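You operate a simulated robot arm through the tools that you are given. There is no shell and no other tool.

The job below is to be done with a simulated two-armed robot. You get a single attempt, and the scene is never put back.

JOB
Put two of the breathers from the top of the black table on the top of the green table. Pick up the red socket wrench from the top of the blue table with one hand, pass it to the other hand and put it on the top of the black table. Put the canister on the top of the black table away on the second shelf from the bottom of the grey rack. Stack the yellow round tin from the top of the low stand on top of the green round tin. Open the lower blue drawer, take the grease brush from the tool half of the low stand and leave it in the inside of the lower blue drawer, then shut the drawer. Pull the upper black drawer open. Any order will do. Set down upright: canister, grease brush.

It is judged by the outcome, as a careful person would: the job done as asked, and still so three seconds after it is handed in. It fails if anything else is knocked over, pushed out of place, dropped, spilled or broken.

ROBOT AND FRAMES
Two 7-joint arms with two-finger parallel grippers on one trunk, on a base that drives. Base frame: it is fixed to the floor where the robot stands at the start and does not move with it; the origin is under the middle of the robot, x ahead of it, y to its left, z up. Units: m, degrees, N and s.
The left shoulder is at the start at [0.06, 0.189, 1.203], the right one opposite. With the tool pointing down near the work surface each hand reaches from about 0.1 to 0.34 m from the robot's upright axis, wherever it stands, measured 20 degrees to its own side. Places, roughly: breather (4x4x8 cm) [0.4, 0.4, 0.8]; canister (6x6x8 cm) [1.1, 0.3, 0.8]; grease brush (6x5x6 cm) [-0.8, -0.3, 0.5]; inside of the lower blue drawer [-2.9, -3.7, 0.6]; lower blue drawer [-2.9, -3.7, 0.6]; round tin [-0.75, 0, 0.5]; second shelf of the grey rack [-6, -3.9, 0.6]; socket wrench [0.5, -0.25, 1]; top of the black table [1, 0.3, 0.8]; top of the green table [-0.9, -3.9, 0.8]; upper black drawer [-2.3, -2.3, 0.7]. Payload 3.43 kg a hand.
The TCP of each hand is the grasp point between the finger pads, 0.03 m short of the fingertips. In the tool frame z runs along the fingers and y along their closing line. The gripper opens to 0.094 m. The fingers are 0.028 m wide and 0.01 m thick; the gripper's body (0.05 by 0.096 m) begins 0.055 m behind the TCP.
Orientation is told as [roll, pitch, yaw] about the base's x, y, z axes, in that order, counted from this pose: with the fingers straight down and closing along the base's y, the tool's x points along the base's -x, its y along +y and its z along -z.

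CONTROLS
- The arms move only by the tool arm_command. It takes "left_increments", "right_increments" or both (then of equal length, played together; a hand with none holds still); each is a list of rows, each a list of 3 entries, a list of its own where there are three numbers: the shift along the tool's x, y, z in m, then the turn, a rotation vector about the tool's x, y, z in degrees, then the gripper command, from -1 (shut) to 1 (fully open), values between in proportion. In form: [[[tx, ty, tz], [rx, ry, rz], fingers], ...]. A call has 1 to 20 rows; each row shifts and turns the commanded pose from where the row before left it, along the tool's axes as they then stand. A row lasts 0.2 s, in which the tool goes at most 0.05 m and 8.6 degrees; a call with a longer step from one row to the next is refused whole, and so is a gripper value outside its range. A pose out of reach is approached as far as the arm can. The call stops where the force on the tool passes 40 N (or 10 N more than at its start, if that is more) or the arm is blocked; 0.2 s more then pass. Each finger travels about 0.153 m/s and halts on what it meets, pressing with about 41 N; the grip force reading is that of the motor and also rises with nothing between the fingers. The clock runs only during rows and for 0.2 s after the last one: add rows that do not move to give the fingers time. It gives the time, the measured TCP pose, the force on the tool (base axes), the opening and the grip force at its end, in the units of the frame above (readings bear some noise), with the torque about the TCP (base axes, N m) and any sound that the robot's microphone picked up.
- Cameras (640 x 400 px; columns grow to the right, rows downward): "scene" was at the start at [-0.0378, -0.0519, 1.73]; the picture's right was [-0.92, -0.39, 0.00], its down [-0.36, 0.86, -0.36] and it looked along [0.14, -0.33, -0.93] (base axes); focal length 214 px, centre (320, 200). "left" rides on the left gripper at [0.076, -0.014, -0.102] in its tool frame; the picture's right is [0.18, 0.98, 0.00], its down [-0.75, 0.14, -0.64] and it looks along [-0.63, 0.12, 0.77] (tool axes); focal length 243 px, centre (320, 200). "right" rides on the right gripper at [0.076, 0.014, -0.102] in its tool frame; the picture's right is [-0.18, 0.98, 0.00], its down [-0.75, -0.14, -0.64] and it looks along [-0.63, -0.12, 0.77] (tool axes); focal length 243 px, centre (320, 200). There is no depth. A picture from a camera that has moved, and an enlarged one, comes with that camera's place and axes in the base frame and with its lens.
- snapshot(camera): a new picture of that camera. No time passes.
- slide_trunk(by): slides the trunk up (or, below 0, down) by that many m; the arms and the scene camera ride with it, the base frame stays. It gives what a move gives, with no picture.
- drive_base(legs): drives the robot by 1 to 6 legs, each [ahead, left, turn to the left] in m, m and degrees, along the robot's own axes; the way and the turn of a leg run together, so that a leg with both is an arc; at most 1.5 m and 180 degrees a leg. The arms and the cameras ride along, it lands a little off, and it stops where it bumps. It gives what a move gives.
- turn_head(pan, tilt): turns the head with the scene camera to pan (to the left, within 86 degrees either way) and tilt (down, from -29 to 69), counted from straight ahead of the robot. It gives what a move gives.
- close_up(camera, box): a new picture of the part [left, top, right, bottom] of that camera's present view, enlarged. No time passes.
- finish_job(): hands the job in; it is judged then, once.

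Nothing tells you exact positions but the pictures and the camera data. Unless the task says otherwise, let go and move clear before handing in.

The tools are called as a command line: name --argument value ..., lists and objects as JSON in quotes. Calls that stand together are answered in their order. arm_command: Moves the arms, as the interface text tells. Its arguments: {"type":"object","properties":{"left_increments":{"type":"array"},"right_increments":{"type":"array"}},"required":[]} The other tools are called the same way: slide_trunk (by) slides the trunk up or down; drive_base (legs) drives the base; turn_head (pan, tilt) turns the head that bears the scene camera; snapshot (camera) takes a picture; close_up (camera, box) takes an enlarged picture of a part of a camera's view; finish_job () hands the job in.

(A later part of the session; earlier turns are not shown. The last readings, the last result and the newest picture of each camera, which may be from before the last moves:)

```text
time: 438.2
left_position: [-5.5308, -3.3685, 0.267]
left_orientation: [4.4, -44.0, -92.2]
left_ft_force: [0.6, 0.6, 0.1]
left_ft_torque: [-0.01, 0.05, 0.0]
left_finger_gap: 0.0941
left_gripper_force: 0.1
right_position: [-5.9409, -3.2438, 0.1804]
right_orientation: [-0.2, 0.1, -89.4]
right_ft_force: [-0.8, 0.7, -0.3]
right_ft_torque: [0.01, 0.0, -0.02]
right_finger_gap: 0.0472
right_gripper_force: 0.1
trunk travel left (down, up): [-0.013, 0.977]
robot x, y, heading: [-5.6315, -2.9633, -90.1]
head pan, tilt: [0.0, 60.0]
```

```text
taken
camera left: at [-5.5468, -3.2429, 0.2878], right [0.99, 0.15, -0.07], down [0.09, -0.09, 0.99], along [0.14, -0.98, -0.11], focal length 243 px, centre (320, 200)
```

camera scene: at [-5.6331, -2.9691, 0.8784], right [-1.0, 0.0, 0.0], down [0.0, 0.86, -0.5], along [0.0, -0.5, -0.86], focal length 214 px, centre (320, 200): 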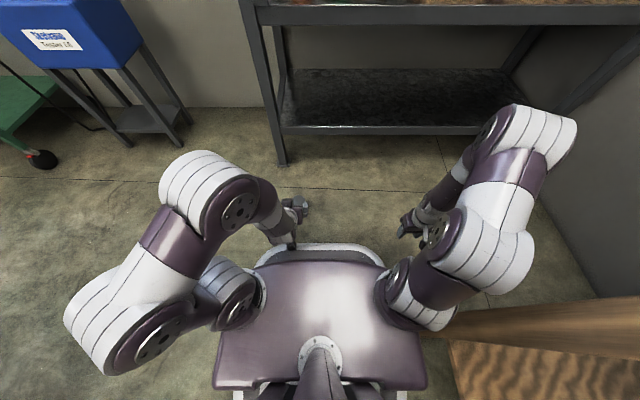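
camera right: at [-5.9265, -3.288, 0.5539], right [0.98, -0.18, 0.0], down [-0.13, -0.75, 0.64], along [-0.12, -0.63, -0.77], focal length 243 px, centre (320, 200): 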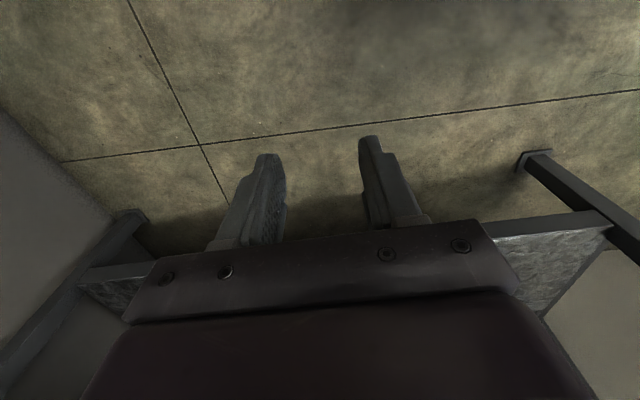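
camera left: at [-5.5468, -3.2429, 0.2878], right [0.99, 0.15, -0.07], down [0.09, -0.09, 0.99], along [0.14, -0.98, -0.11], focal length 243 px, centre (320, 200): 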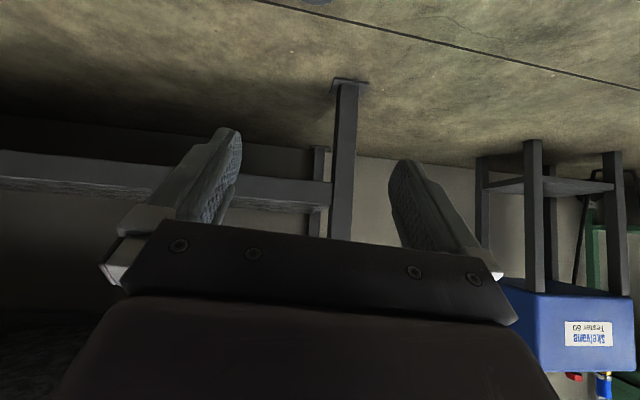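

Contact is cleared. I back off another 5 cm and level/finish the pitch.

drive_base --legs '[[-0.05, 0, 0]]'

arm_command --left_increments '[[[0, 0, 0], [2.9, 0, -1.5], 1], [[0, 0, 0], [0, -7, 0], 1], [[0, 0, 0], [0, -6, 0], 1], [[0, 0, 0], [0, 0, 0], 1]]'

snapshot --camera "left"

snapshot --camera "scene"

```text
time: 439.2
left_position: [-5.5306, -3.3181, 0.268]
left_orientation: [4.4, -44.1, -92.1]
left_ft_force: [0.2, -0.7, -0.1]
left_ft_torque: [-0.01, 0.02, 0.01]
left_finger_gap: 0.0941
left_gripper_force: 0.0
right_position: [-5.9417, -3.1921, 0.1811]
right_orientation: [-0.1, 0.1, -89.5]
right_ft_force: [0.6, 0.1, 0.1]
right_ft_torque: [0.0, 0.0, 0.02]
right_finger_gap: 0.047
right_gripper_force: 0.0
trunk travel left (down, up): [-0.013, 0.977]
robot x, y, heading: [-5.6323, -2.9147, -89.9]
head pan, tilt: [0.0, 60.0]
```

```text
time: 440.2
left_position: [-5.5314, -3.3186, 0.2692]
left_orientation: [0.6, -57.1, -90.5]
left_ft_force: [0.0, -0.1, -0.3]
left_ft_torque: [0.01, 0.02, -0.01]
left_finger_gap: 0.0939
left_gripper_force: 0.2
right_position: [-5.9414, -3.1924, 0.1813]
right_orientation: [-0.2, 0.0, -89.5]
right_ft_force: [-0.8, 0.3, -0.2]
right_ft_torque: [0.0, 0.03, 0.0]
right_finger_gap: 0.0471
right_gripper_force: 0.0
trunk travel left (down, up): [-0.013, 0.977]
robot x, y, heading: [-5.6339, -2.9126, -89.8]
head pan, tilt: [0.0, 60.0]
```

```text
taken
camera left: at [-5.5448, -3.191, 0.2602], right [0.98, 0.1, -0.15], down [0.14, 0.13, 0.98], along [0.12, -0.99, 0.11], focal length 243 px, centre (320, 200)
```

left: 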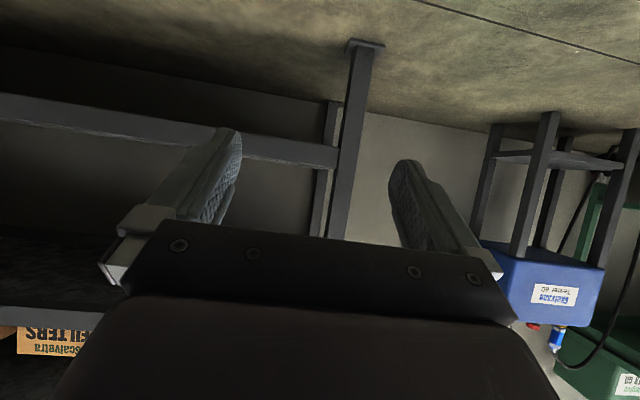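

```text
taken
camera scene: at [-5.6326, -2.9203, 0.8774], right [-1.0, 0.0, 0.0], down [0.0, 0.87, -0.5], along [0.0, -0.5, -0.87], focal length 214 px, centre (320, 200)
```

scene: 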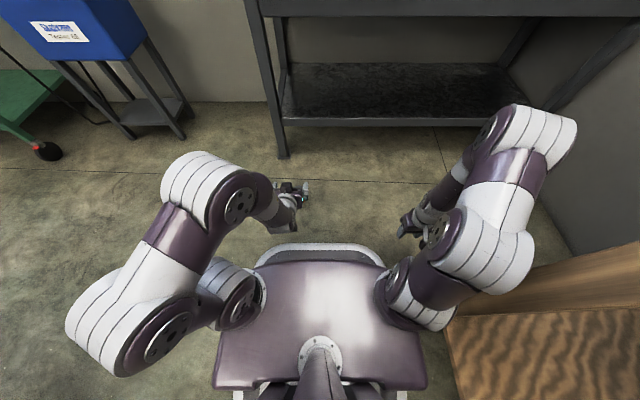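

The hand is pitched cleanly at 57°. I move it forward above the canister, check with the head camera, then come straight down around it.

arm_command --left_increments '[[[-0.0205, -0.0029, 0.0316], [0, 0, 0], 1], [[-0.0205, -0.0029, 0.0316], [0, 0, 0], 1], [[-0.0205, -0.0029, 0.0316], [0, 0, 0], 1], [[0.036, 0, 0.0232], [0, 0, 0], 1], [[0.036, 0, 0.0232], [0, 0, 0], 1], [[0, 0, 0], [0, 0, 0], 1]]'

close_up --camera "scene" --box '[220, 120, 360, 260]'

snapshot --camera "left"

snapshot --camera "right"

```text
time: 441.6
left_position: [-5.538, -3.4297, 0.1823]
left_orientation: [0.0, -57.1, -90.0]
left_ft_force: [-0.7, 0.4, 0.6]
left_ft_torque: [-0.02, -0.01, -0.02]
left_finger_gap: 0.094
left_gripper_force: 0.1
right_position: [-5.9404, -3.1926, 0.1815]
right_orientation: [-0.2, 0.0, -89.5]
right_ft_force: [-0.5, -0.9, 0.4]
right_ft_torque: [-0.01, -0.04, 0.01]
right_finger_gap: 0.0471
right_gripper_force: 0.0
trunk travel left (down, up): [-0.013, 0.977]
robot x, y, heading: [-5.6321, -2.9133, -90.2]
head pan, tilt: [0.0, 60.0]
```

```text
2.86 times, centred on (290, 190) of scene
camera zoom: at [-5.6326, -2.9203, 0.8774], right [-1.0, 0.0, 0.0], down [0.0, 0.87, -0.5], along [0.0, -0.5, -0.87], focal length 613 px, centre (406, 229)
```

zoom: 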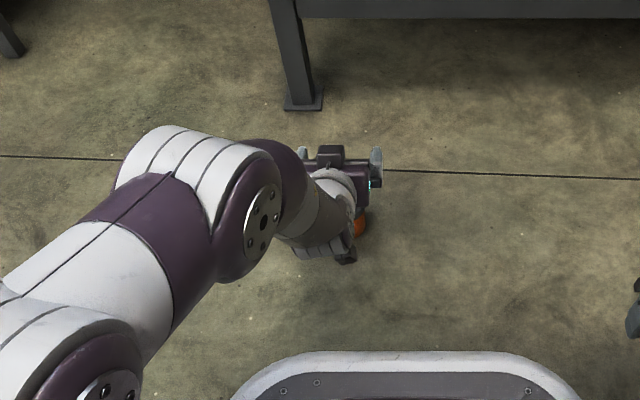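

```text
taken
camera left: at [-5.5515, -3.3026, 0.174], right [0.98, 0.1, -0.15], down [0.14, 0.13, 0.98], along [0.12, -0.99, 0.11], focal length 243 px, centre (320, 200)
```

left: 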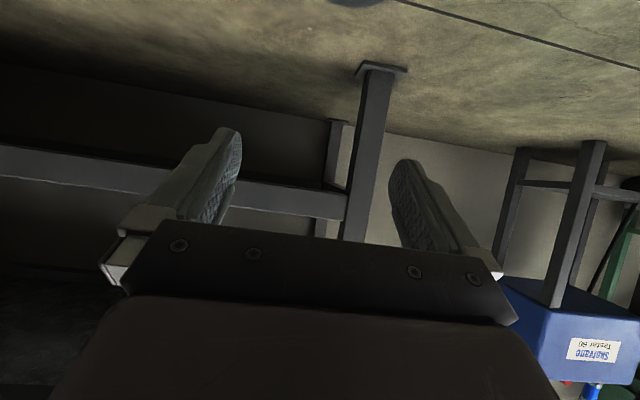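

```text
taken
camera right: at [-5.9262, -3.1169, 0.2838], right [0.98, -0.17, 0.0], down [-0.13, -0.76, 0.64], along [-0.11, -0.63, -0.77], focal length 243 px, centre (320, 200)
```

right: 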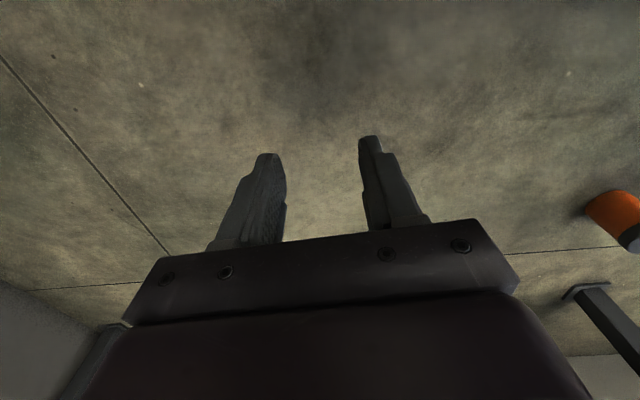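

The canister is directly under the pitched hand as expected. I descend around it to grip height.

arm_command --left_increments '[[[0.0285, -0.001, 0.0184], [0, 0, 0], 1], [[0.0285, 0, 0.0184], [0, 0, 0], 1], [[0.0285, 0, 0.0184], [0, 0, 0], 1], [[0.0185, 0, 0.012], [0, 0, 0], 1], [[0, 0, 0], [0, 0, 0], 1]]'

snapshot --camera "left"

close_up --camera "scene" --box '[220, 120, 360, 260]'

```text
time: 442.8
left_position: [-5.5377, -3.4297, 0.0592]
left_orientation: [0.0, -56.9, -90.1]
left_ft_force: [0.4, -1.0, -0.5]
left_ft_torque: [0.03, 0.01, -0.01]
left_finger_gap: 0.0941
left_gripper_force: 0.1
right_position: [-5.9404, -3.1929, 0.1807]
right_orientation: [-0.2, 0.0, -89.5]
right_ft_force: [0.7, -0.9, 0.5]
right_ft_torque: [0.02, 0.01, -0.01]
right_finger_gap: 0.0468
right_gripper_force: 0.1
trunk travel left (down, up): [-0.013, 0.977]
robot x, y, heading: [-5.6326, -2.9114, -90.0]
head pan, tilt: [0.0, 60.0]
```

```text
taken
camera left: at [-5.5513, -3.3024, 0.0504], right [0.98, 0.1, -0.15], down [0.14, 0.13, 0.98], along [0.12, -0.99, 0.11], focal length 243 px, centre (320, 200)
```

left: 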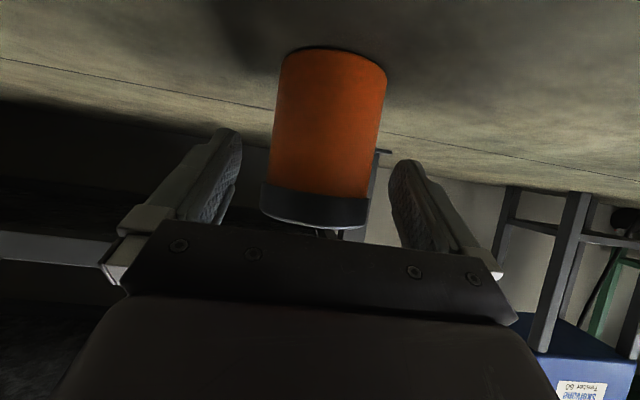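

```text
2.86 times, centred on (290, 190) of scene
camera zoom: at [-5.6326, -2.9203, 0.8774], right [-1.0, 0.0, 0.0], down [0.0, 0.87, -0.5], along [0.0, -0.5, -0.87], focal length 613 px, centre (406, 229)
```

zoom: 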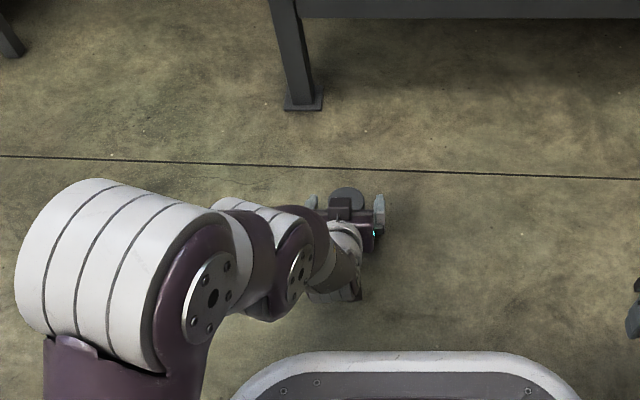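

The canister is well centred between the pitched fingers. Close on it and lift.

arm_command --left_increments '[[[0, -0.002, 0.003], [0, 0, 0], 1], [[0, 0, 0], [0, 0, 0], 0.5], [[0, 0, 0], [0, 0, 0], 0.2], [[0, 0, 0], [0, 0, 0], -1], [[0, 0, 0], [0, 0, 0], -1], [[0, 0, 0], [0, 0, 0], -1]]'

snapshot --camera "left"

arm_command --left_increments '[[[-0.017, 0, -0.011], [0, 0, 0], -1], [[-0.034, 0, -0.022], [0, 0, 0], -1], [[-0.034, 0, -0.022], [0, 0, 0], -1], [[0, 0, 0], [0, 0, 0], -1]]'

snapshot --camera "left"

```text
time: 444.2
left_position: [-5.5406, -3.4332, 0.0565]
left_orientation: [0.0, -56.9, -90.1]
left_ft_force: [0.3, 0.1, -0.3]
left_ft_torque: [-0.01, 0.0, 0.01]
left_finger_gap: 0.0594
left_gripper_force: 41.0
right_position: [-5.9414, -3.1932, 0.1815]
right_orientation: [-0.2, 0.0, -89.5]
right_ft_force: [-0.2, -0.6, 0.2]
right_ft_torque: [0.03, -0.04, -0.02]
right_finger_gap: 0.0473
right_gripper_force: 0.0
trunk travel left (down, up): [-0.013, 0.977]
robot x, y, heading: [-5.6297, -2.9152, -89.9]
head pan, tilt: [0.0, 60.0]
```

```text
taken
camera left: at [-5.554, -3.3053, 0.0489], right [0.98, 0.1, -0.15], down [0.14, 0.13, 0.98], along [0.12, -0.99, 0.11], focal length 243 px, centre (320, 200)
```

left: 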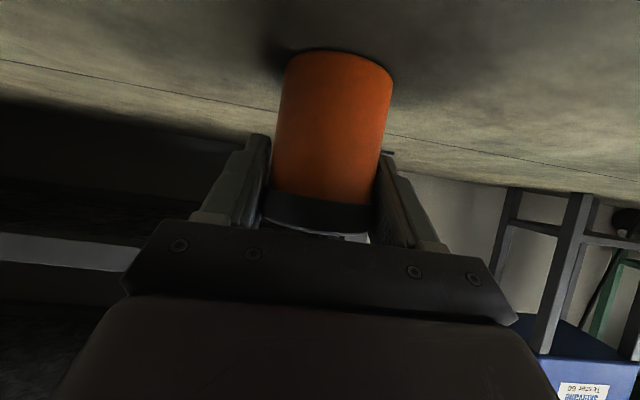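

```text
time: 445.2
left_position: [-5.5428, -3.4327, 0.1575]
left_orientation: [0.0, -56.9, -90.0]
left_ft_force: [0.0, -0.9, -1.8]
left_ft_torque: [0.01, 0.01, -0.05]
left_finger_gap: 0.0594
left_gripper_force: 40.6
right_position: [-5.9411, -3.1921, 0.1816]
right_orientation: [-0.1, -0.1, -89.5]
right_ft_force: [0.2, 0.1, -0.5]
right_ft_torque: [0.01, 0.0, 0.02]
right_finger_gap: 0.0468
right_gripper_force: 0.1
trunk travel left (down, up): [-0.013, 0.977]
robot x, y, heading: [-5.6338, -2.9144, -90.1]
head pan, tilt: [0.0, 60.0]
```

```text
taken
camera left: at [-5.5557, -3.3056, 0.1499], right [0.98, 0.1, -0.15], down [0.14, 0.13, 0.98], along [0.12, -0.99, 0.11], focal length 243 px, centre (320, 200)
```

left: 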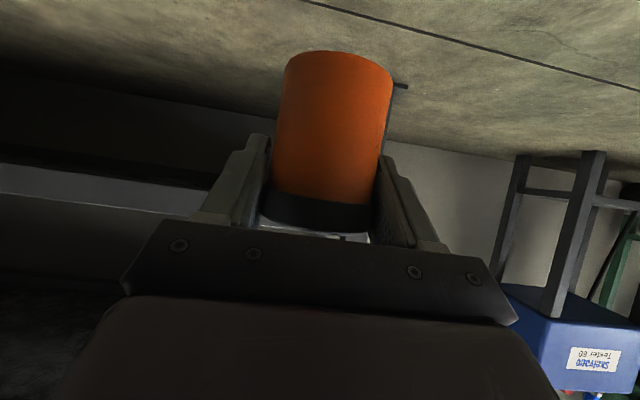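

The canister is held with the hand pitched. I raise the trunk so it clears the rail, move up, and turn slightly toward the slot.

slide_trunk --by 0.4

slide_trunk --by 0.185

drive_base --legs '[[0.13, 0, 0], [0, 0, -20]]'

turn_head --pan 0 --tilt 40

snapshot --camera "scene"

snapshot --camera "left"

```text
time: 449.0
left_position: [-5.5429, -3.4322, 0.5575]
left_orientation: [0.0, -57.0, -90.1]
left_ft_force: [-0.4, -1.5, -1.4]
left_ft_torque: [0.0, 0.0, 0.01]
left_finger_gap: 0.0595
left_gripper_force: 40.6
right_position: [-5.9416, -3.1925, 0.5805]
right_orientation: [-0.2, 0.0, -89.5]
right_ft_force: [0.2, 0.6, -0.5]
right_ft_torque: [0.01, -0.01, 0.0]
right_finger_gap: 0.047
right_gripper_force: 0.0
trunk travel left (down, up): [-0.413, 0.577]
robot x, y, heading: [-5.6331, -2.9119, -90.0]
head pan, tilt: [0.0, 60.0]
```

```text
time: 451.0
left_position: [-5.5414, -3.4327, 0.743]
left_orientation: [-0.1, -57.0, -90.1]
left_ft_force: [0.2, -0.3, -1.6]
left_ft_torque: [-0.01, 0.05, 0.03]
left_finger_gap: 0.0592
left_gripper_force: 41.2
right_position: [-5.941, -3.1924, 0.7667]
right_orientation: [-0.2, 0.1, -89.4]
right_ft_force: [0.4, 0.9, -0.7]
right_ft_torque: [-0.03, 0.01, 0.0]
right_finger_gap: 0.0469
right_gripper_force: 0.0
trunk travel left (down, up): [-0.598, 0.392]
robot x, y, heading: [-5.633, -2.9163, -89.6]
head pan, tilt: [0.0, 60.0]
```

```text
time: 453.4
left_position: [-5.7246, -3.5607, 0.7428]
left_orientation: [0.0, -56.9, -110.0]
left_ft_force: [0.0, -0.7, -1.7]
left_ft_torque: [0.02, 0.01, -0.02]
left_finger_gap: 0.0592
left_gripper_force: 41.0
right_position: [-6.0179, -3.1985, 0.7658]
right_orientation: [-0.1, -0.1, -109.5]
right_ft_force: [-1.1, -0.6, 0.1]
right_ft_torque: [0.01, 0.01, -0.02]
right_finger_gap: 0.0469
right_gripper_force: 0.0
trunk travel left (down, up): [-0.598, 0.392]
robot x, y, heading: [-5.6327, -3.0403, -109.5]
head pan, tilt: [0.0, 60.0]
```

```text
time: 454.2
left_position: [-5.7236, -3.5601, 0.7425]
left_orientation: [-0.1, -57.0, -110.0]
left_ft_force: [0.0, 0.4, -1.1]
left_ft_torque: [-0.02, -0.01, -0.01]
left_finger_gap: 0.0594
left_gripper_force: 41.1
right_position: [-6.0175, -3.1981, 0.7668]
right_orientation: [-0.2, 0.0, -109.4]
right_ft_force: [0.2, -0.7, 0.0]
right_ft_torque: [0.02, 0.0, 0.03]
right_finger_gap: 0.0474
right_gripper_force: 0.1
trunk travel left (down, up): [-0.598, 0.392]
robot x, y, heading: [-5.6337, -3.0404, -109.8]
head pan, tilt: [0.0, 40.0]
```

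```text
taken
camera scene: at [-5.641, -3.0648, 1.489], right [-0.94, 0.34, 0.0], down [0.22, 0.61, -0.77], along [-0.26, -0.72, -0.64], focal length 214 px, centre (320, 200)
```

scene: 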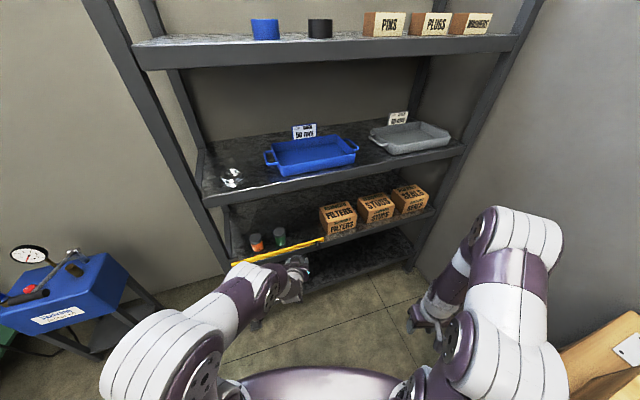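

```text
taken
camera left: at [-5.6939, -3.4357, 0.7346], right [0.96, -0.24, -0.15], down [0.18, 0.07, 0.98], along [-0.23, -0.97, 0.11], focal length 243 px, centre (320, 200)
```

left: 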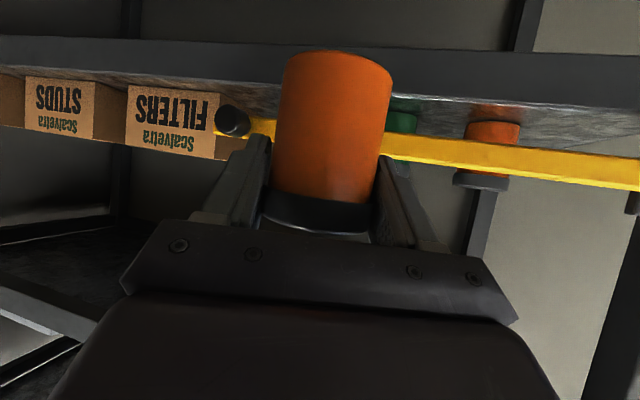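

The yellow bar is actually a guard hanging a few centimetres in front of the shelf (z ≈ 0.68–0.71), so the canister must go over it and be set further in. I take a closer look at the bar and raise the trunk a little.

slide_trunk --by 0.042

close_up --camera "left" --box '[200, 20, 520, 220]'

close_up --camera "scene" --box '[200, 180, 360, 320]'

snapshot --camera "right"

```text
time: 455.1
left_position: [-5.7254, -3.5602, 0.786]
left_orientation: [0.0, -57.0, -110.0]
left_ft_force: [0.9, 0.1, -1.2]
left_ft_torque: [-0.02, 0.01, 0.01]
left_finger_gap: 0.0593
left_gripper_force: 41.0
right_position: [-6.0183, -3.1998, 0.8085]
right_orientation: [-0.1, 0.0, -109.4]
right_ft_force: [-0.4, 0.4, -0.3]
right_ft_torque: [-0.02, -0.02, 0.02]
right_finger_gap: 0.047
right_gripper_force: 0.0
trunk travel left (down, up): [-0.64, 0.35]
robot x, y, heading: [-5.6347, -3.0379, -110.1]
head pan, tilt: [0.0, 40.0]
```

```text
2.00 times, centred on (360, 120) of left
camera zoom: at [-5.6939, -3.4357, 0.7765], right [0.96, -0.24, -0.15], down [0.18, 0.07, 0.98], along [-0.23, -0.97, 0.11], focal length 485 px, centre (240, 360)
```

zoom: 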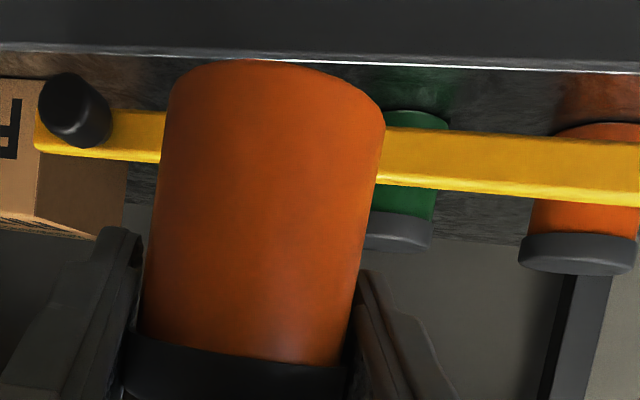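

```text
2.86 times, centred on (280, 250) of scene
camera zoom: at [-5.6411, -3.065, 1.5311], right [-0.94, 0.34, 0.0], down [0.22, 0.6, -0.77], along [-0.26, -0.72, -0.64], focal length 613 px, centre (434, 57)
```

zoom: 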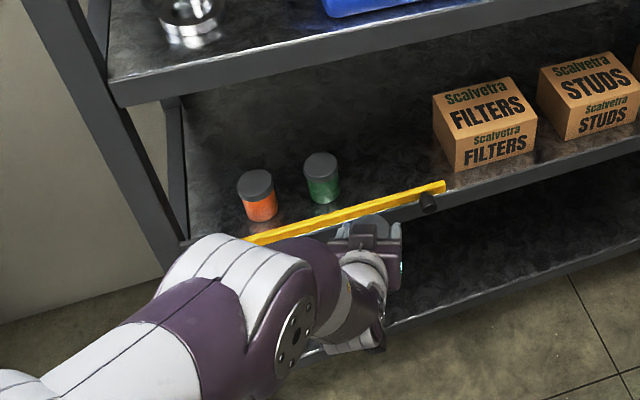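

```text
taken
camera right: at [-5.9776, -3.1319, 0.9107], right [0.87, -0.5, 0.0], down [-0.38, -0.67, 0.64], along [-0.32, -0.55, -0.77], focal length 243 px, centre (320, 200)
```

right: 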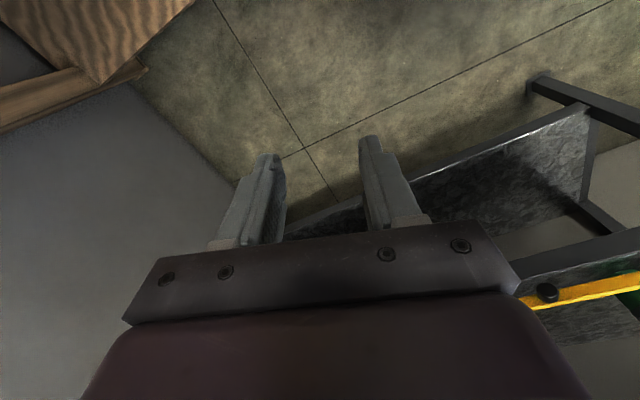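

Geometry is clear: bar top ≈ 0.703, shelf ≈ 0.637, canister bottom now ≈ 0.73. I drive in over the bar in two stages.

drive_base --legs '[[0.16, 0.008, 0]]'

snapshot --camera "left"

snapshot --camera "scene"

close_up --camera "scene" --box '[200, 150, 360, 290]'

```text
time: 456.5
left_position: [-5.7713, -3.7134, 0.7844]
left_orientation: [0.1, -56.9, -109.9]
left_ft_force: [0.2, -0.5, -2.1]
left_ft_torque: [-0.05, -0.01, 0.0]
left_finger_gap: 0.0591
left_gripper_force: 41.4
right_position: [-6.0649, -3.3511, 0.8071]
right_orientation: [-0.2, 0.1, -109.3]
right_ft_force: [0.1, 0.7, 0.3]
right_ft_torque: [0.05, -0.01, 0.0]
right_finger_gap: 0.0469
right_gripper_force: 0.1
trunk travel left (down, up): [-0.64, 0.35]
robot x, y, heading: [-5.6803, -3.1947, -109.7]
head pan, tilt: [0.0, 40.0]
```

```text
taken
camera left: at [-5.7404, -3.5889, 0.7762], right [0.96, -0.24, -0.15], down [0.18, 0.07, 0.98], along [-0.23, -0.97, 0.11], focal length 243 px, centre (320, 200)
```

left: 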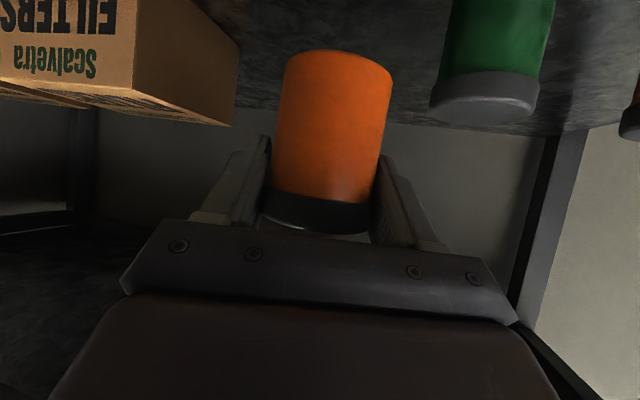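

```text
taken
camera scene: at [-5.688, -3.2187, 1.5311], right [-0.94, 0.34, 0.0], down [0.22, 0.61, -0.77], along [-0.26, -0.72, -0.64], focal length 214 px, centre (320, 200)
```

scene: 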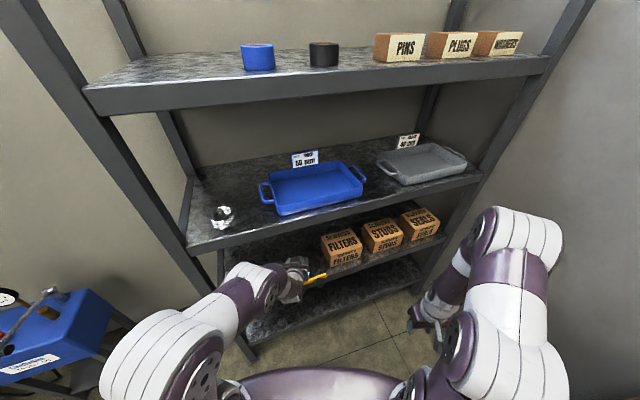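

```text
2.86 times, centred on (280, 220) of scene
camera zoom: at [-5.688, -3.2187, 1.5311], right [-0.94, 0.34, 0.0], down [0.22, 0.61, -0.77], along [-0.26, -0.72, -0.64], focal length 613 px, centre (434, 143)
```

zoom: 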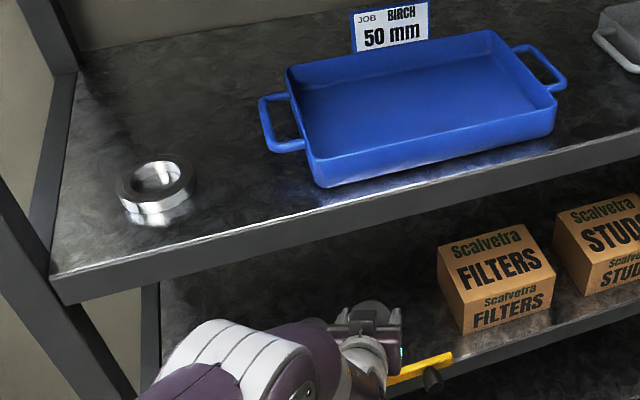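

The canister is passing cleanly between the green canister and the FILTERS box. To keep my elbow off the rack's corner post, I extend the arm for part of the remaining distance.

arm_command --left_increments '[[[-0.0136, 0, 0.021], [0, 0, 0], -1], [[-0.0136, 0, 0.021], [0, 0, 0], -1], [[-0.0109, -0.004, 0.0168], [0, 0, 0], -1], [[0, 0, 0], [0, 0, 0], -1]]'

snapshot --camera "left"

snapshot --camera "scene"

```text
time: 457.5
left_position: [-5.7978, -3.7771, 0.7842]
left_orientation: [-0.1, -57.0, -110.0]
left_ft_force: [-0.2, -0.1, -1.6]
left_ft_torque: [-0.01, 0.01, 0.0]
left_finger_gap: 0.0593
left_gripper_force: 41.2
right_position: [-6.0637, -3.3504, 0.8091]
right_orientation: [-0.2, 0.0, -109.4]
right_ft_force: [0.1, 0.5, -0.3]
right_ft_torque: [0.05, 0.0, -0.02]
right_finger_gap: 0.0469
right_gripper_force: 0.1
trunk travel left (down, up): [-0.64, 0.35]
robot x, y, heading: [-5.6801, -3.1901, -109.8]
head pan, tilt: [0.0, 40.0]
```

```text
taken
camera left: at [-5.7675, -3.6536, 0.7753], right [0.96, -0.24, -0.15], down [0.18, 0.07, 0.98], along [-0.23, -0.97, 0.11], focal length 243 px, centre (320, 200)
```

left: 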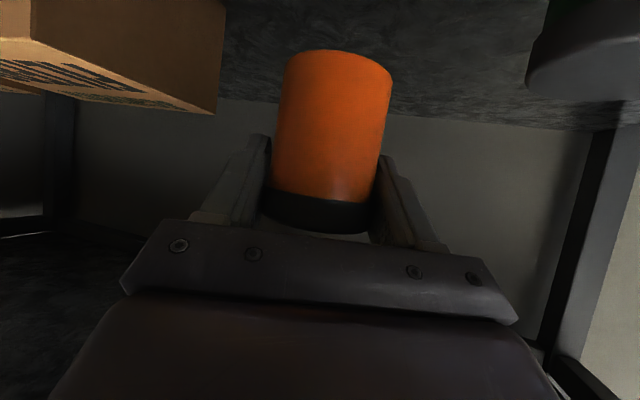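

```text
taken
camera scene: at [-5.6874, -3.2171, 1.5311], right [-0.94, 0.34, 0.0], down [0.22, 0.6, -0.77], along [-0.26, -0.72, -0.64], focal length 214 px, centre (320, 200)
```

scene: 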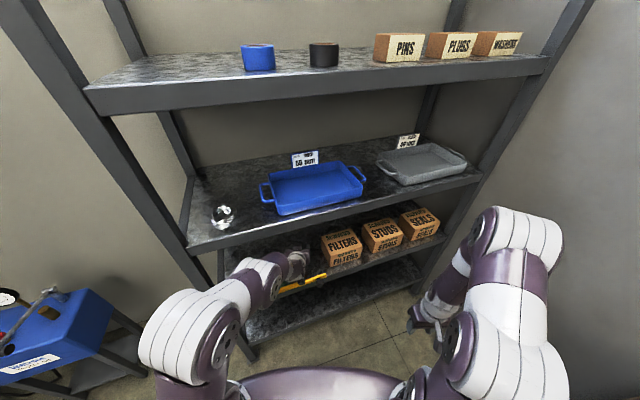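

Reach is fine and the elbow stays back. I drive the last 8 cm in.

drive_base --legs '[[0.078, -0.005, 0]]'

snapshot --camera "left"

close_up --camera "scene" --box '[160, 180, 360, 340]'

```text
time: 458.5
left_position: [-5.831, -3.8511, 0.7826]
left_orientation: [-0.1, -56.9, -110.1]
left_ft_force: [0.6, -0.5, -0.8]
left_ft_torque: [0.0, -0.05, 0.0]
left_finger_gap: 0.0591
left_gripper_force: 41.3
right_position: [-6.0965, -3.4221, 0.8078]
right_orientation: [-0.1, 0.2, -109.3]
right_ft_force: [-1.1, -0.3, -0.2]
right_ft_torque: [-0.01, 0.0, 0.0]
right_finger_gap: 0.047
right_gripper_force: 0.0
trunk travel left (down, up): [-0.64, 0.35]
robot x, y, heading: [-5.713, -3.2604, -109.9]
head pan, tilt: [0.0, 40.0]
```

```text
taken
camera left: at [-5.7997, -3.7252, 0.7746], right [0.96, -0.24, -0.15], down [0.18, 0.07, 0.98], along [-0.23, -0.97, 0.11], focal length 243 px, centre (320, 200)
```

left: 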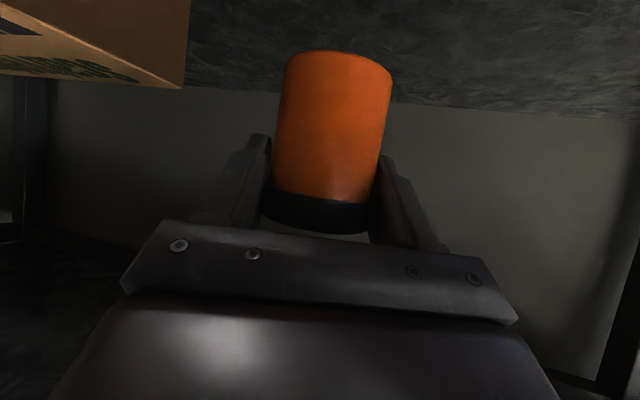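

```text
2.50 times, centred on (260, 260) of scene
camera zoom: at [-5.7194, -3.2901, 1.5311], right [-0.94, 0.34, 0.0], down [0.22, 0.61, -0.77], along [-0.26, -0.72, -0.64], focal length 536 px, centre (470, 50)
```

zoom: 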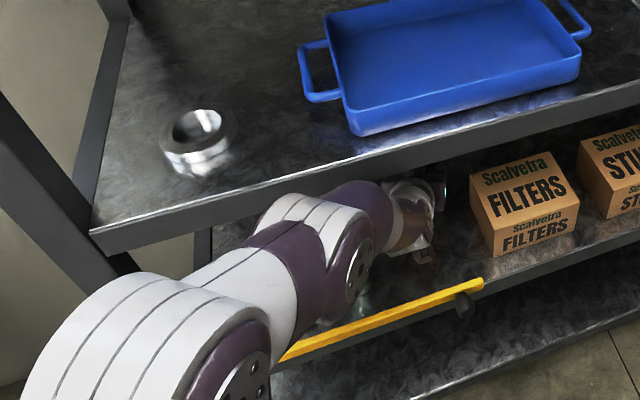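

Position is good: the spot below is clear. I lower with the trunk step by step, watching forces.

slide_trunk --by -0.05

slide_trunk --by -0.025

snapshot --camera "left"

close_up --camera "scene" --box '[160, 180, 360, 340]'

```text
time: 459.5
left_position: [-5.8301, -3.8509, 0.7332]
left_orientation: [0.1, -57.0, -110.1]
left_ft_force: [0.3, 0.1, -1.4]
left_ft_torque: [-0.02, -0.03, 0.0]
left_finger_gap: 0.0591
left_gripper_force: 41.2
right_position: [-6.097, -3.421, 0.7596]
right_orientation: [-0.2, -0.1, -109.4]
right_ft_force: [0.2, -0.6, -0.1]
right_ft_torque: [-0.03, 0.01, 0.0]
right_finger_gap: 0.0471
right_gripper_force: 0.0
trunk travel left (down, up): [-0.59, 0.4]
robot x, y, heading: [-5.7095, -3.2623, -110.1]
head pan, tilt: [0.0, 40.0]
```

```text
time: 460.2
left_position: [-5.8293, -3.8486, 0.709]
left_orientation: [0.0, -57.0, -110.1]
left_ft_force: [-0.3, 0.0, -1.3]
left_ft_torque: [-0.01, 0.05, 0.01]
left_finger_gap: 0.0595
left_gripper_force: 41.2
right_position: [-6.0954, -3.4208, 0.7341]
right_orientation: [-0.2, 0.0, -109.4]
right_ft_force: [-0.5, 0.1, -0.5]
right_ft_torque: [0.0, 0.0, 0.03]
right_finger_gap: 0.0469
right_gripper_force: 0.0
trunk travel left (down, up): [-0.565, 0.425]
robot x, y, heading: [-5.7102, -3.2652, -109.9]
head pan, tilt: [0.0, 40.0]
```

```text
taken
camera left: at [-5.7992, -3.7243, 0.7003], right [0.96, -0.24, -0.15], down [0.18, 0.07, 0.98], along [-0.23, -0.97, 0.11], focal length 243 px, centre (320, 200)
```

left: 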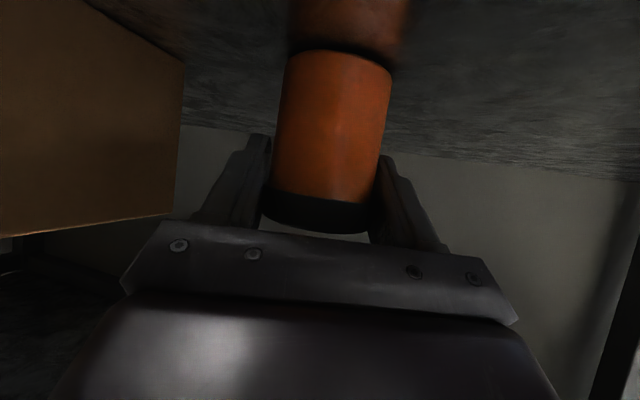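

```text
2.50 times, centred on (260, 260) of scene
camera zoom: at [-5.7185, -3.2882, 1.4561], right [-0.94, 0.34, 0.0], down [0.22, 0.6, -0.77], along [-0.26, -0.72, -0.64], focal length 536 px, centre (470, 50)
```

zoom: 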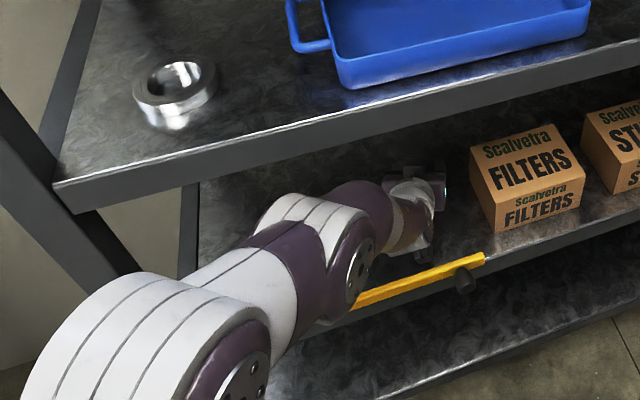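

The canister's reflection on the shelf shows only about a centimetre left. I continue in small steps.

slide_trunk --by -0.008

slide_trunk --by -0.004

slide_trunk --by -0.003

close_up --camera "left" --box '[240, 0, 440, 120]'

```text
time: 460.7
left_position: [-5.8315, -3.8498, 0.7079]
left_orientation: [-0.1, -57.8, -109.9]
left_ft_force: [4.2, -1.8, 32.6]
left_ft_torque: [0.52, -0.15, -0.01]
left_finger_gap: 0.0595
left_gripper_force: 41.1
right_position: [-6.0949, -3.4206, 0.7274]
right_orientation: [-0.2, -0.1, -109.4]
right_ft_force: [-0.4, -0.6, -0.3]
right_ft_torque: [-0.03, -0.01, 0.03]
right_finger_gap: 0.0471
right_gripper_force: 0.1
trunk travel left (down, up): [-0.557, 0.433]
robot x, y, heading: [-5.71, -3.2624, -110.1]
head pan, tilt: [0.0, 40.0]
```

```text
time: 461.3
left_position: [-5.8303, -3.8508, 0.7014]
left_orientation: [-0.1, -57.8, -110.0]
left_ft_force: [2.6, -9.8, 37.5]
left_ft_torque: [-0.33, 0.11, 0.02]
left_finger_gap: 0.0603
left_gripper_force: 41.5
right_position: [-6.0951, -3.4191, 0.7226]
right_orientation: [-0.2, -0.1, -109.4]
right_ft_force: [0.5, -0.1, 0.0]
right_ft_torque: [0.0, 0.0, 0.0]
right_finger_gap: 0.047
right_gripper_force: 0.1
trunk travel left (down, up): [-0.553, 0.437]
robot x, y, heading: [-5.7095, -3.2651, -109.9]
head pan, tilt: [0.0, 40.0]
```

```text
time: 461.8
left_position: [-5.8307, -3.8491, 0.6989]
left_orientation: [-0.1, -57.7, -109.9]
left_ft_force: [4.1, -7.8, 37.7]
left_ft_torque: [-0.18, 0.05, -0.02]
left_finger_gap: 0.0606
left_gripper_force: 41.1
right_position: [-6.0949, -3.4191, 0.7202]
right_orientation: [-0.2, -0.2, -109.4]
right_ft_force: [0.2, -0.4, 0.5]
right_ft_torque: [0.0, 0.0, 0.01]
right_finger_gap: 0.0469
right_gripper_force: 0.1
trunk travel left (down, up): [-0.55, 0.44]
robot x, y, heading: [-5.7128, -3.265, -109.8]
head pan, tilt: [0.0, 40.0]
```

```text
3.20 times, centred on (340, 60) of left
camera zoom: at [-5.7999, -3.7248, 0.689], right [0.96, -0.24, -0.16], down [0.18, 0.08, 0.98], along [-0.23, -0.97, 0.12], focal length 776 px, centre (256, 648)
```

zoom: 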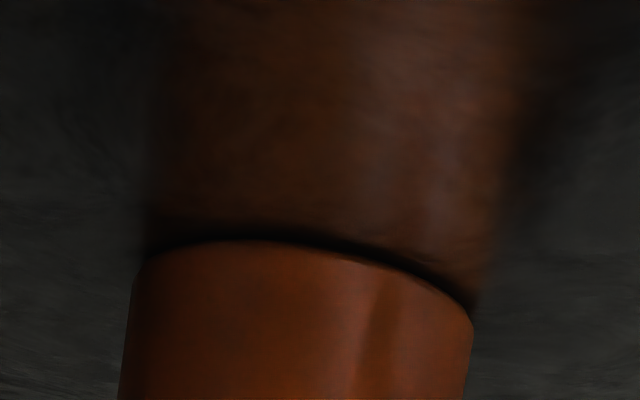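

The canister is standing on the shelf (force came up at z ≈ 0.708). I ease the pressure off and then release.

slide_trunk --by 0.003

slide_trunk --by 0.002

```text
time: 462.3
left_position: [-5.8317, -3.8491, 0.6988]
left_orientation: [0.0, -57.4, -110.1]
left_ft_force: [-0.9, -8.3, 27.5]
left_ft_torque: [-0.59, 0.3, 0.12]
left_finger_gap: 0.0606
left_gripper_force: 41.1
right_position: [-6.0962, -3.42, 0.7218]
right_orientation: [-0.1, -0.1, -109.4]
right_ft_force: [0.5, -0.3, -0.5]
right_ft_torque: [-0.02, 0.01, -0.03]
right_finger_gap: 0.047
right_gripper_force: 0.0
trunk travel left (down, up): [-0.553, 0.437]
robot x, y, heading: [-5.7092, -3.2625, -109.9]
head pan, tilt: [0.0, 40.0]
```

```text
time: 462.8
left_position: [-5.8309, -3.8487, 0.6991]
left_orientation: [0.1, -57.0, -110.1]
left_ft_force: [-2.6, -5.4, 19.1]
left_ft_torque: [-0.57, 0.44, 0.05]
left_finger_gap: 0.0606
left_gripper_force: 41.0
right_position: [-6.0954, -3.4204, 0.7249]
right_orientation: [-0.2, -0.1, -109.5]
right_ft_force: [0.2, -0.3, 0.4]
right_ft_torque: [0.02, 0.0, 0.02]
right_finger_gap: 0.0467
right_gripper_force: 0.0
trunk travel left (down, up): [-0.555, 0.435]
robot x, y, heading: [-5.7125, -3.2633, -110.3]
head pan, tilt: [0.0, 40.0]
```

slide_trunk --by 0.003

arm_command --left_increments '[[[0, 0, 0], [0, 0, 0], 0.35], [[0, 0, 0], [0, 0, 0], 0.5], [[0, 0, 0], [0, 0, 0], 0.75], [[0, 0, 0], [0, 0, 0], 0.75], [[0, 0, 0], [0, 0, 0], 0.75]]'

snapshot --camera "left"

```text
time: 463.4
left_position: [-5.8302, -3.8468, 0.698]
left_orientation: [0.3, -56.7, -110.3]
left_ft_force: [-1.1, 1.9, 4.4]
left_ft_torque: [-0.02, 0.13, -0.04]
left_finger_gap: 0.0608
left_gripper_force: 41.1
right_position: [-6.0946, -3.4205, 0.7261]
right_orientation: [-0.1, 0.0, -109.4]
right_ft_force: [-0.5, -0.5, -0.1]
right_ft_torque: [0.03, 0.0, 0.01]
right_finger_gap: 0.0472
right_gripper_force: 0.1
trunk travel left (down, up): [-0.558, 0.432]
robot x, y, heading: [-5.7079, -3.2627, -110.1]
head pan, tilt: [0.0, 40.0]
```

```text
time: 464.6
left_position: [-5.8308, -3.8487, 0.7012]
left_orientation: [0.1, -57.0, -110.1]
left_ft_force: [-0.1, -0.8, 0.2]
left_ft_torque: [0.0, 0.0, -0.02]
left_finger_gap: 0.0824
left_gripper_force: 0.0
right_position: [-6.0954, -3.4212, 0.7268]
right_orientation: [-0.3, -0.1, -109.4]
right_ft_force: [0.9, -0.8, -0.1]
right_ft_torque: [-0.01, -0.03, -0.04]
right_finger_gap: 0.0471
right_gripper_force: 0.1
trunk travel left (down, up): [-0.558, 0.432]
robot x, y, heading: [-5.713, -3.2646, -109.8]
head pan, tilt: [0.0, 40.0]
```

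```text
taken
camera left: at [-5.7993, -3.7244, 0.6933], right [0.96, -0.24, -0.15], down [0.18, 0.07, 0.98], along [-0.23, -0.97, 0.11], focal length 243 px, centre (320, 200)
```

left: 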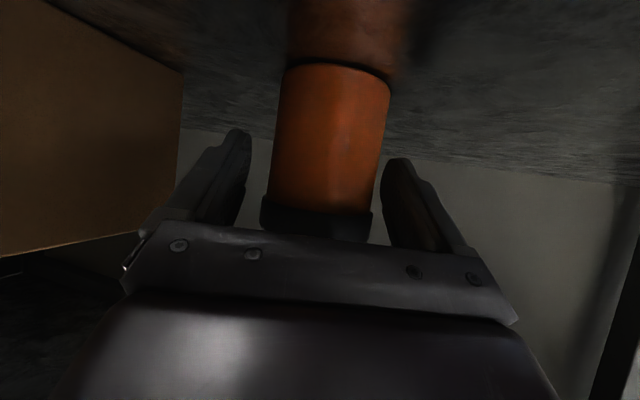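

The canister stands upright and free. I raise the hand straight up, then back out over the bar.

slide_trunk --by 0.04

slide_trunk --by 0.042

snapshot --camera "left"

drive_base --legs '[[-0.12, 0, 0]]'

snapshot --camera "left"

```text
time: 465.4
left_position: [-5.8307, -3.8487, 0.7401]
left_orientation: [0.0, -57.0, -110.1]
left_ft_force: [-0.1, -0.8, -0.4]
left_ft_torque: [0.01, 0.02, -0.01]
left_finger_gap: 0.0823
left_gripper_force: 0.1
right_position: [-6.0944, -3.4205, 0.7659]
right_orientation: [-0.2, 0.0, -109.4]
right_ft_force: [-0.4, 0.4, 0.5]
right_ft_torque: [0.0, -0.03, 0.03]
right_finger_gap: 0.0471
right_gripper_force: 0.0
trunk travel left (down, up): [-0.598, 0.392]
robot x, y, heading: [-5.7115, -3.2647, -110.1]
head pan, tilt: [0.0, 40.0]
```

```text
time: 466.2
left_position: [-5.8314, -3.8482, 0.784]
left_orientation: [0.1, -57.0, -110.2]
left_ft_force: [0.3, 0.2, -0.6]
left_ft_torque: [0.0, 0.0, -0.01]
left_finger_gap: 0.0823
left_gripper_force: 0.0
right_position: [-6.0958, -3.4207, 0.8073]
right_orientation: [-0.2, 0.1, -109.4]
right_ft_force: [0.0, -0.2, -0.5]
right_ft_torque: [-0.02, -0.02, -0.01]
right_finger_gap: 0.0471
right_gripper_force: 0.0
trunk travel left (down, up): [-0.64, 0.35]
robot x, y, heading: [-5.7114, -3.2642, -109.9]
head pan, tilt: [0.0, 40.0]
```

```text
taken
camera left: at [-5.7993, -3.7244, 0.7752], right [0.96, -0.24, -0.15], down [0.18, 0.07, 0.98], along [-0.23, -0.97, 0.11], focal length 243 px, centre (320, 200)
```

left: 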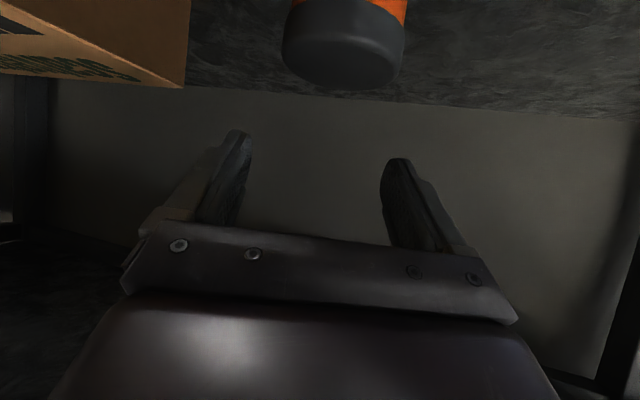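

```text
time: 467.5
left_position: [-5.7896, -3.7352, 0.7839]
left_orientation: [0.0, -57.1, -110.0]
left_ft_force: [0.5, -0.7, -0.4]
left_ft_torque: [-0.02, 0.05, 0.03]
left_finger_gap: 0.0822
left_gripper_force: 0.0
right_position: [-6.0537, -3.3079, 0.8089]
right_orientation: [-0.2, 0.0, -109.2]
right_ft_force: [1.1, -0.4, 0.1]
right_ft_torque: [-0.01, 0.01, -0.02]
right_finger_gap: 0.047
right_gripper_force: 0.1
trunk travel left (down, up): [-0.64, 0.35]
robot x, y, heading: [-5.671, -3.15, -109.8]
head pan, tilt: [0.0, 40.0]
```

```text
taken
camera left: at [-5.7579, -3.6113, 0.7757], right [0.96, -0.24, -0.15], down [0.18, 0.07, 0.98], along [-0.23, -0.97, 0.11], focal length 243 px, centre (320, 200)
```

left: 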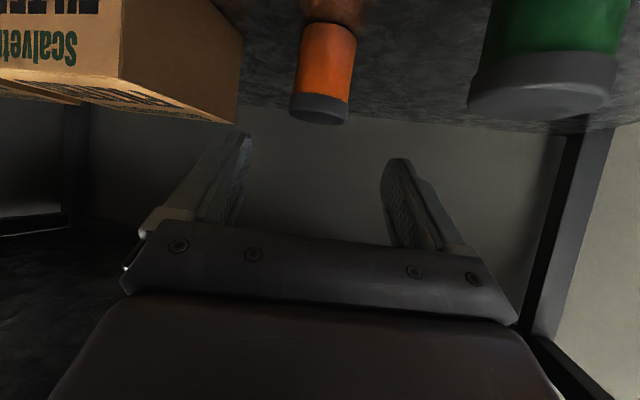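

The canister stands on the second shelf. I back fully out, raise the trunk and check.

drive_base --legs '[[-0.2, 0, 0]]'

snapshot --camera "left"

close_up --camera "scene" --box '[200, 160, 440, 310]'

```text
time: 469.1
left_position: [-5.7208, -3.5421, 0.7853]
left_orientation: [0.1, -57.1, -110.2]
left_ft_force: [0.0, 0.5, 0.0]
left_ft_torque: [-0.01, 0.01, -0.02]
left_finger_gap: 0.0823
left_gripper_force: 0.0
right_position: [-5.9854, -3.1146, 0.808]
right_orientation: [-0.3, 0.0, -109.5]
right_ft_force: [0.5, 1.0, -0.4]
right_ft_torque: [0.02, -0.02, 0.04]
right_finger_gap: 0.0469
right_gripper_force: 0.0
trunk travel left (down, up): [-0.64, 0.35]
robot x, y, heading: [-5.5977, -2.9607, -110.1]
head pan, tilt: [0.0, 40.0]
```

```text
taken
camera left: at [-5.6893, -3.4185, 0.7757], right [0.96, -0.24, -0.15], down [0.18, 0.07, 0.98], along [-0.23, -0.97, 0.11], focal length 243 px, centre (320, 200)
```

left: 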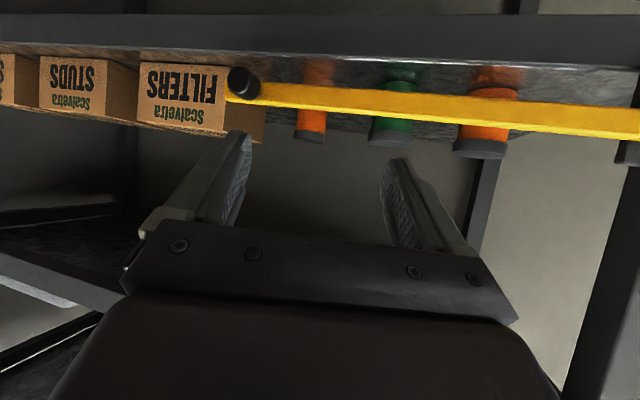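

```text
2.67 times, centred on (320, 235) of scene
camera zoom: at [-5.6075, -2.9819, 1.5311], right [-0.94, 0.34, 0.0], down [0.22, 0.6, -0.77], along [-0.26, -0.72, -0.64], focal length 572 px, centre (320, 107)
```

zoom: 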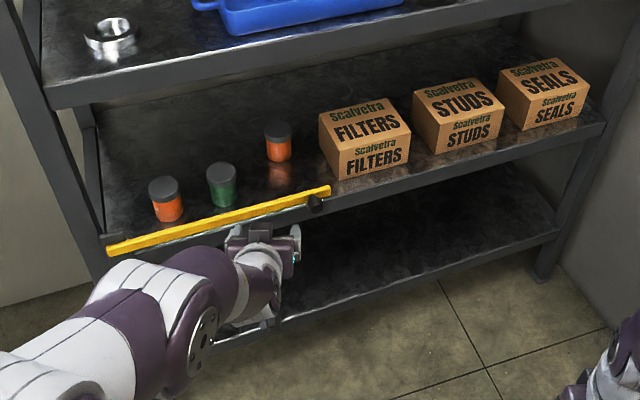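

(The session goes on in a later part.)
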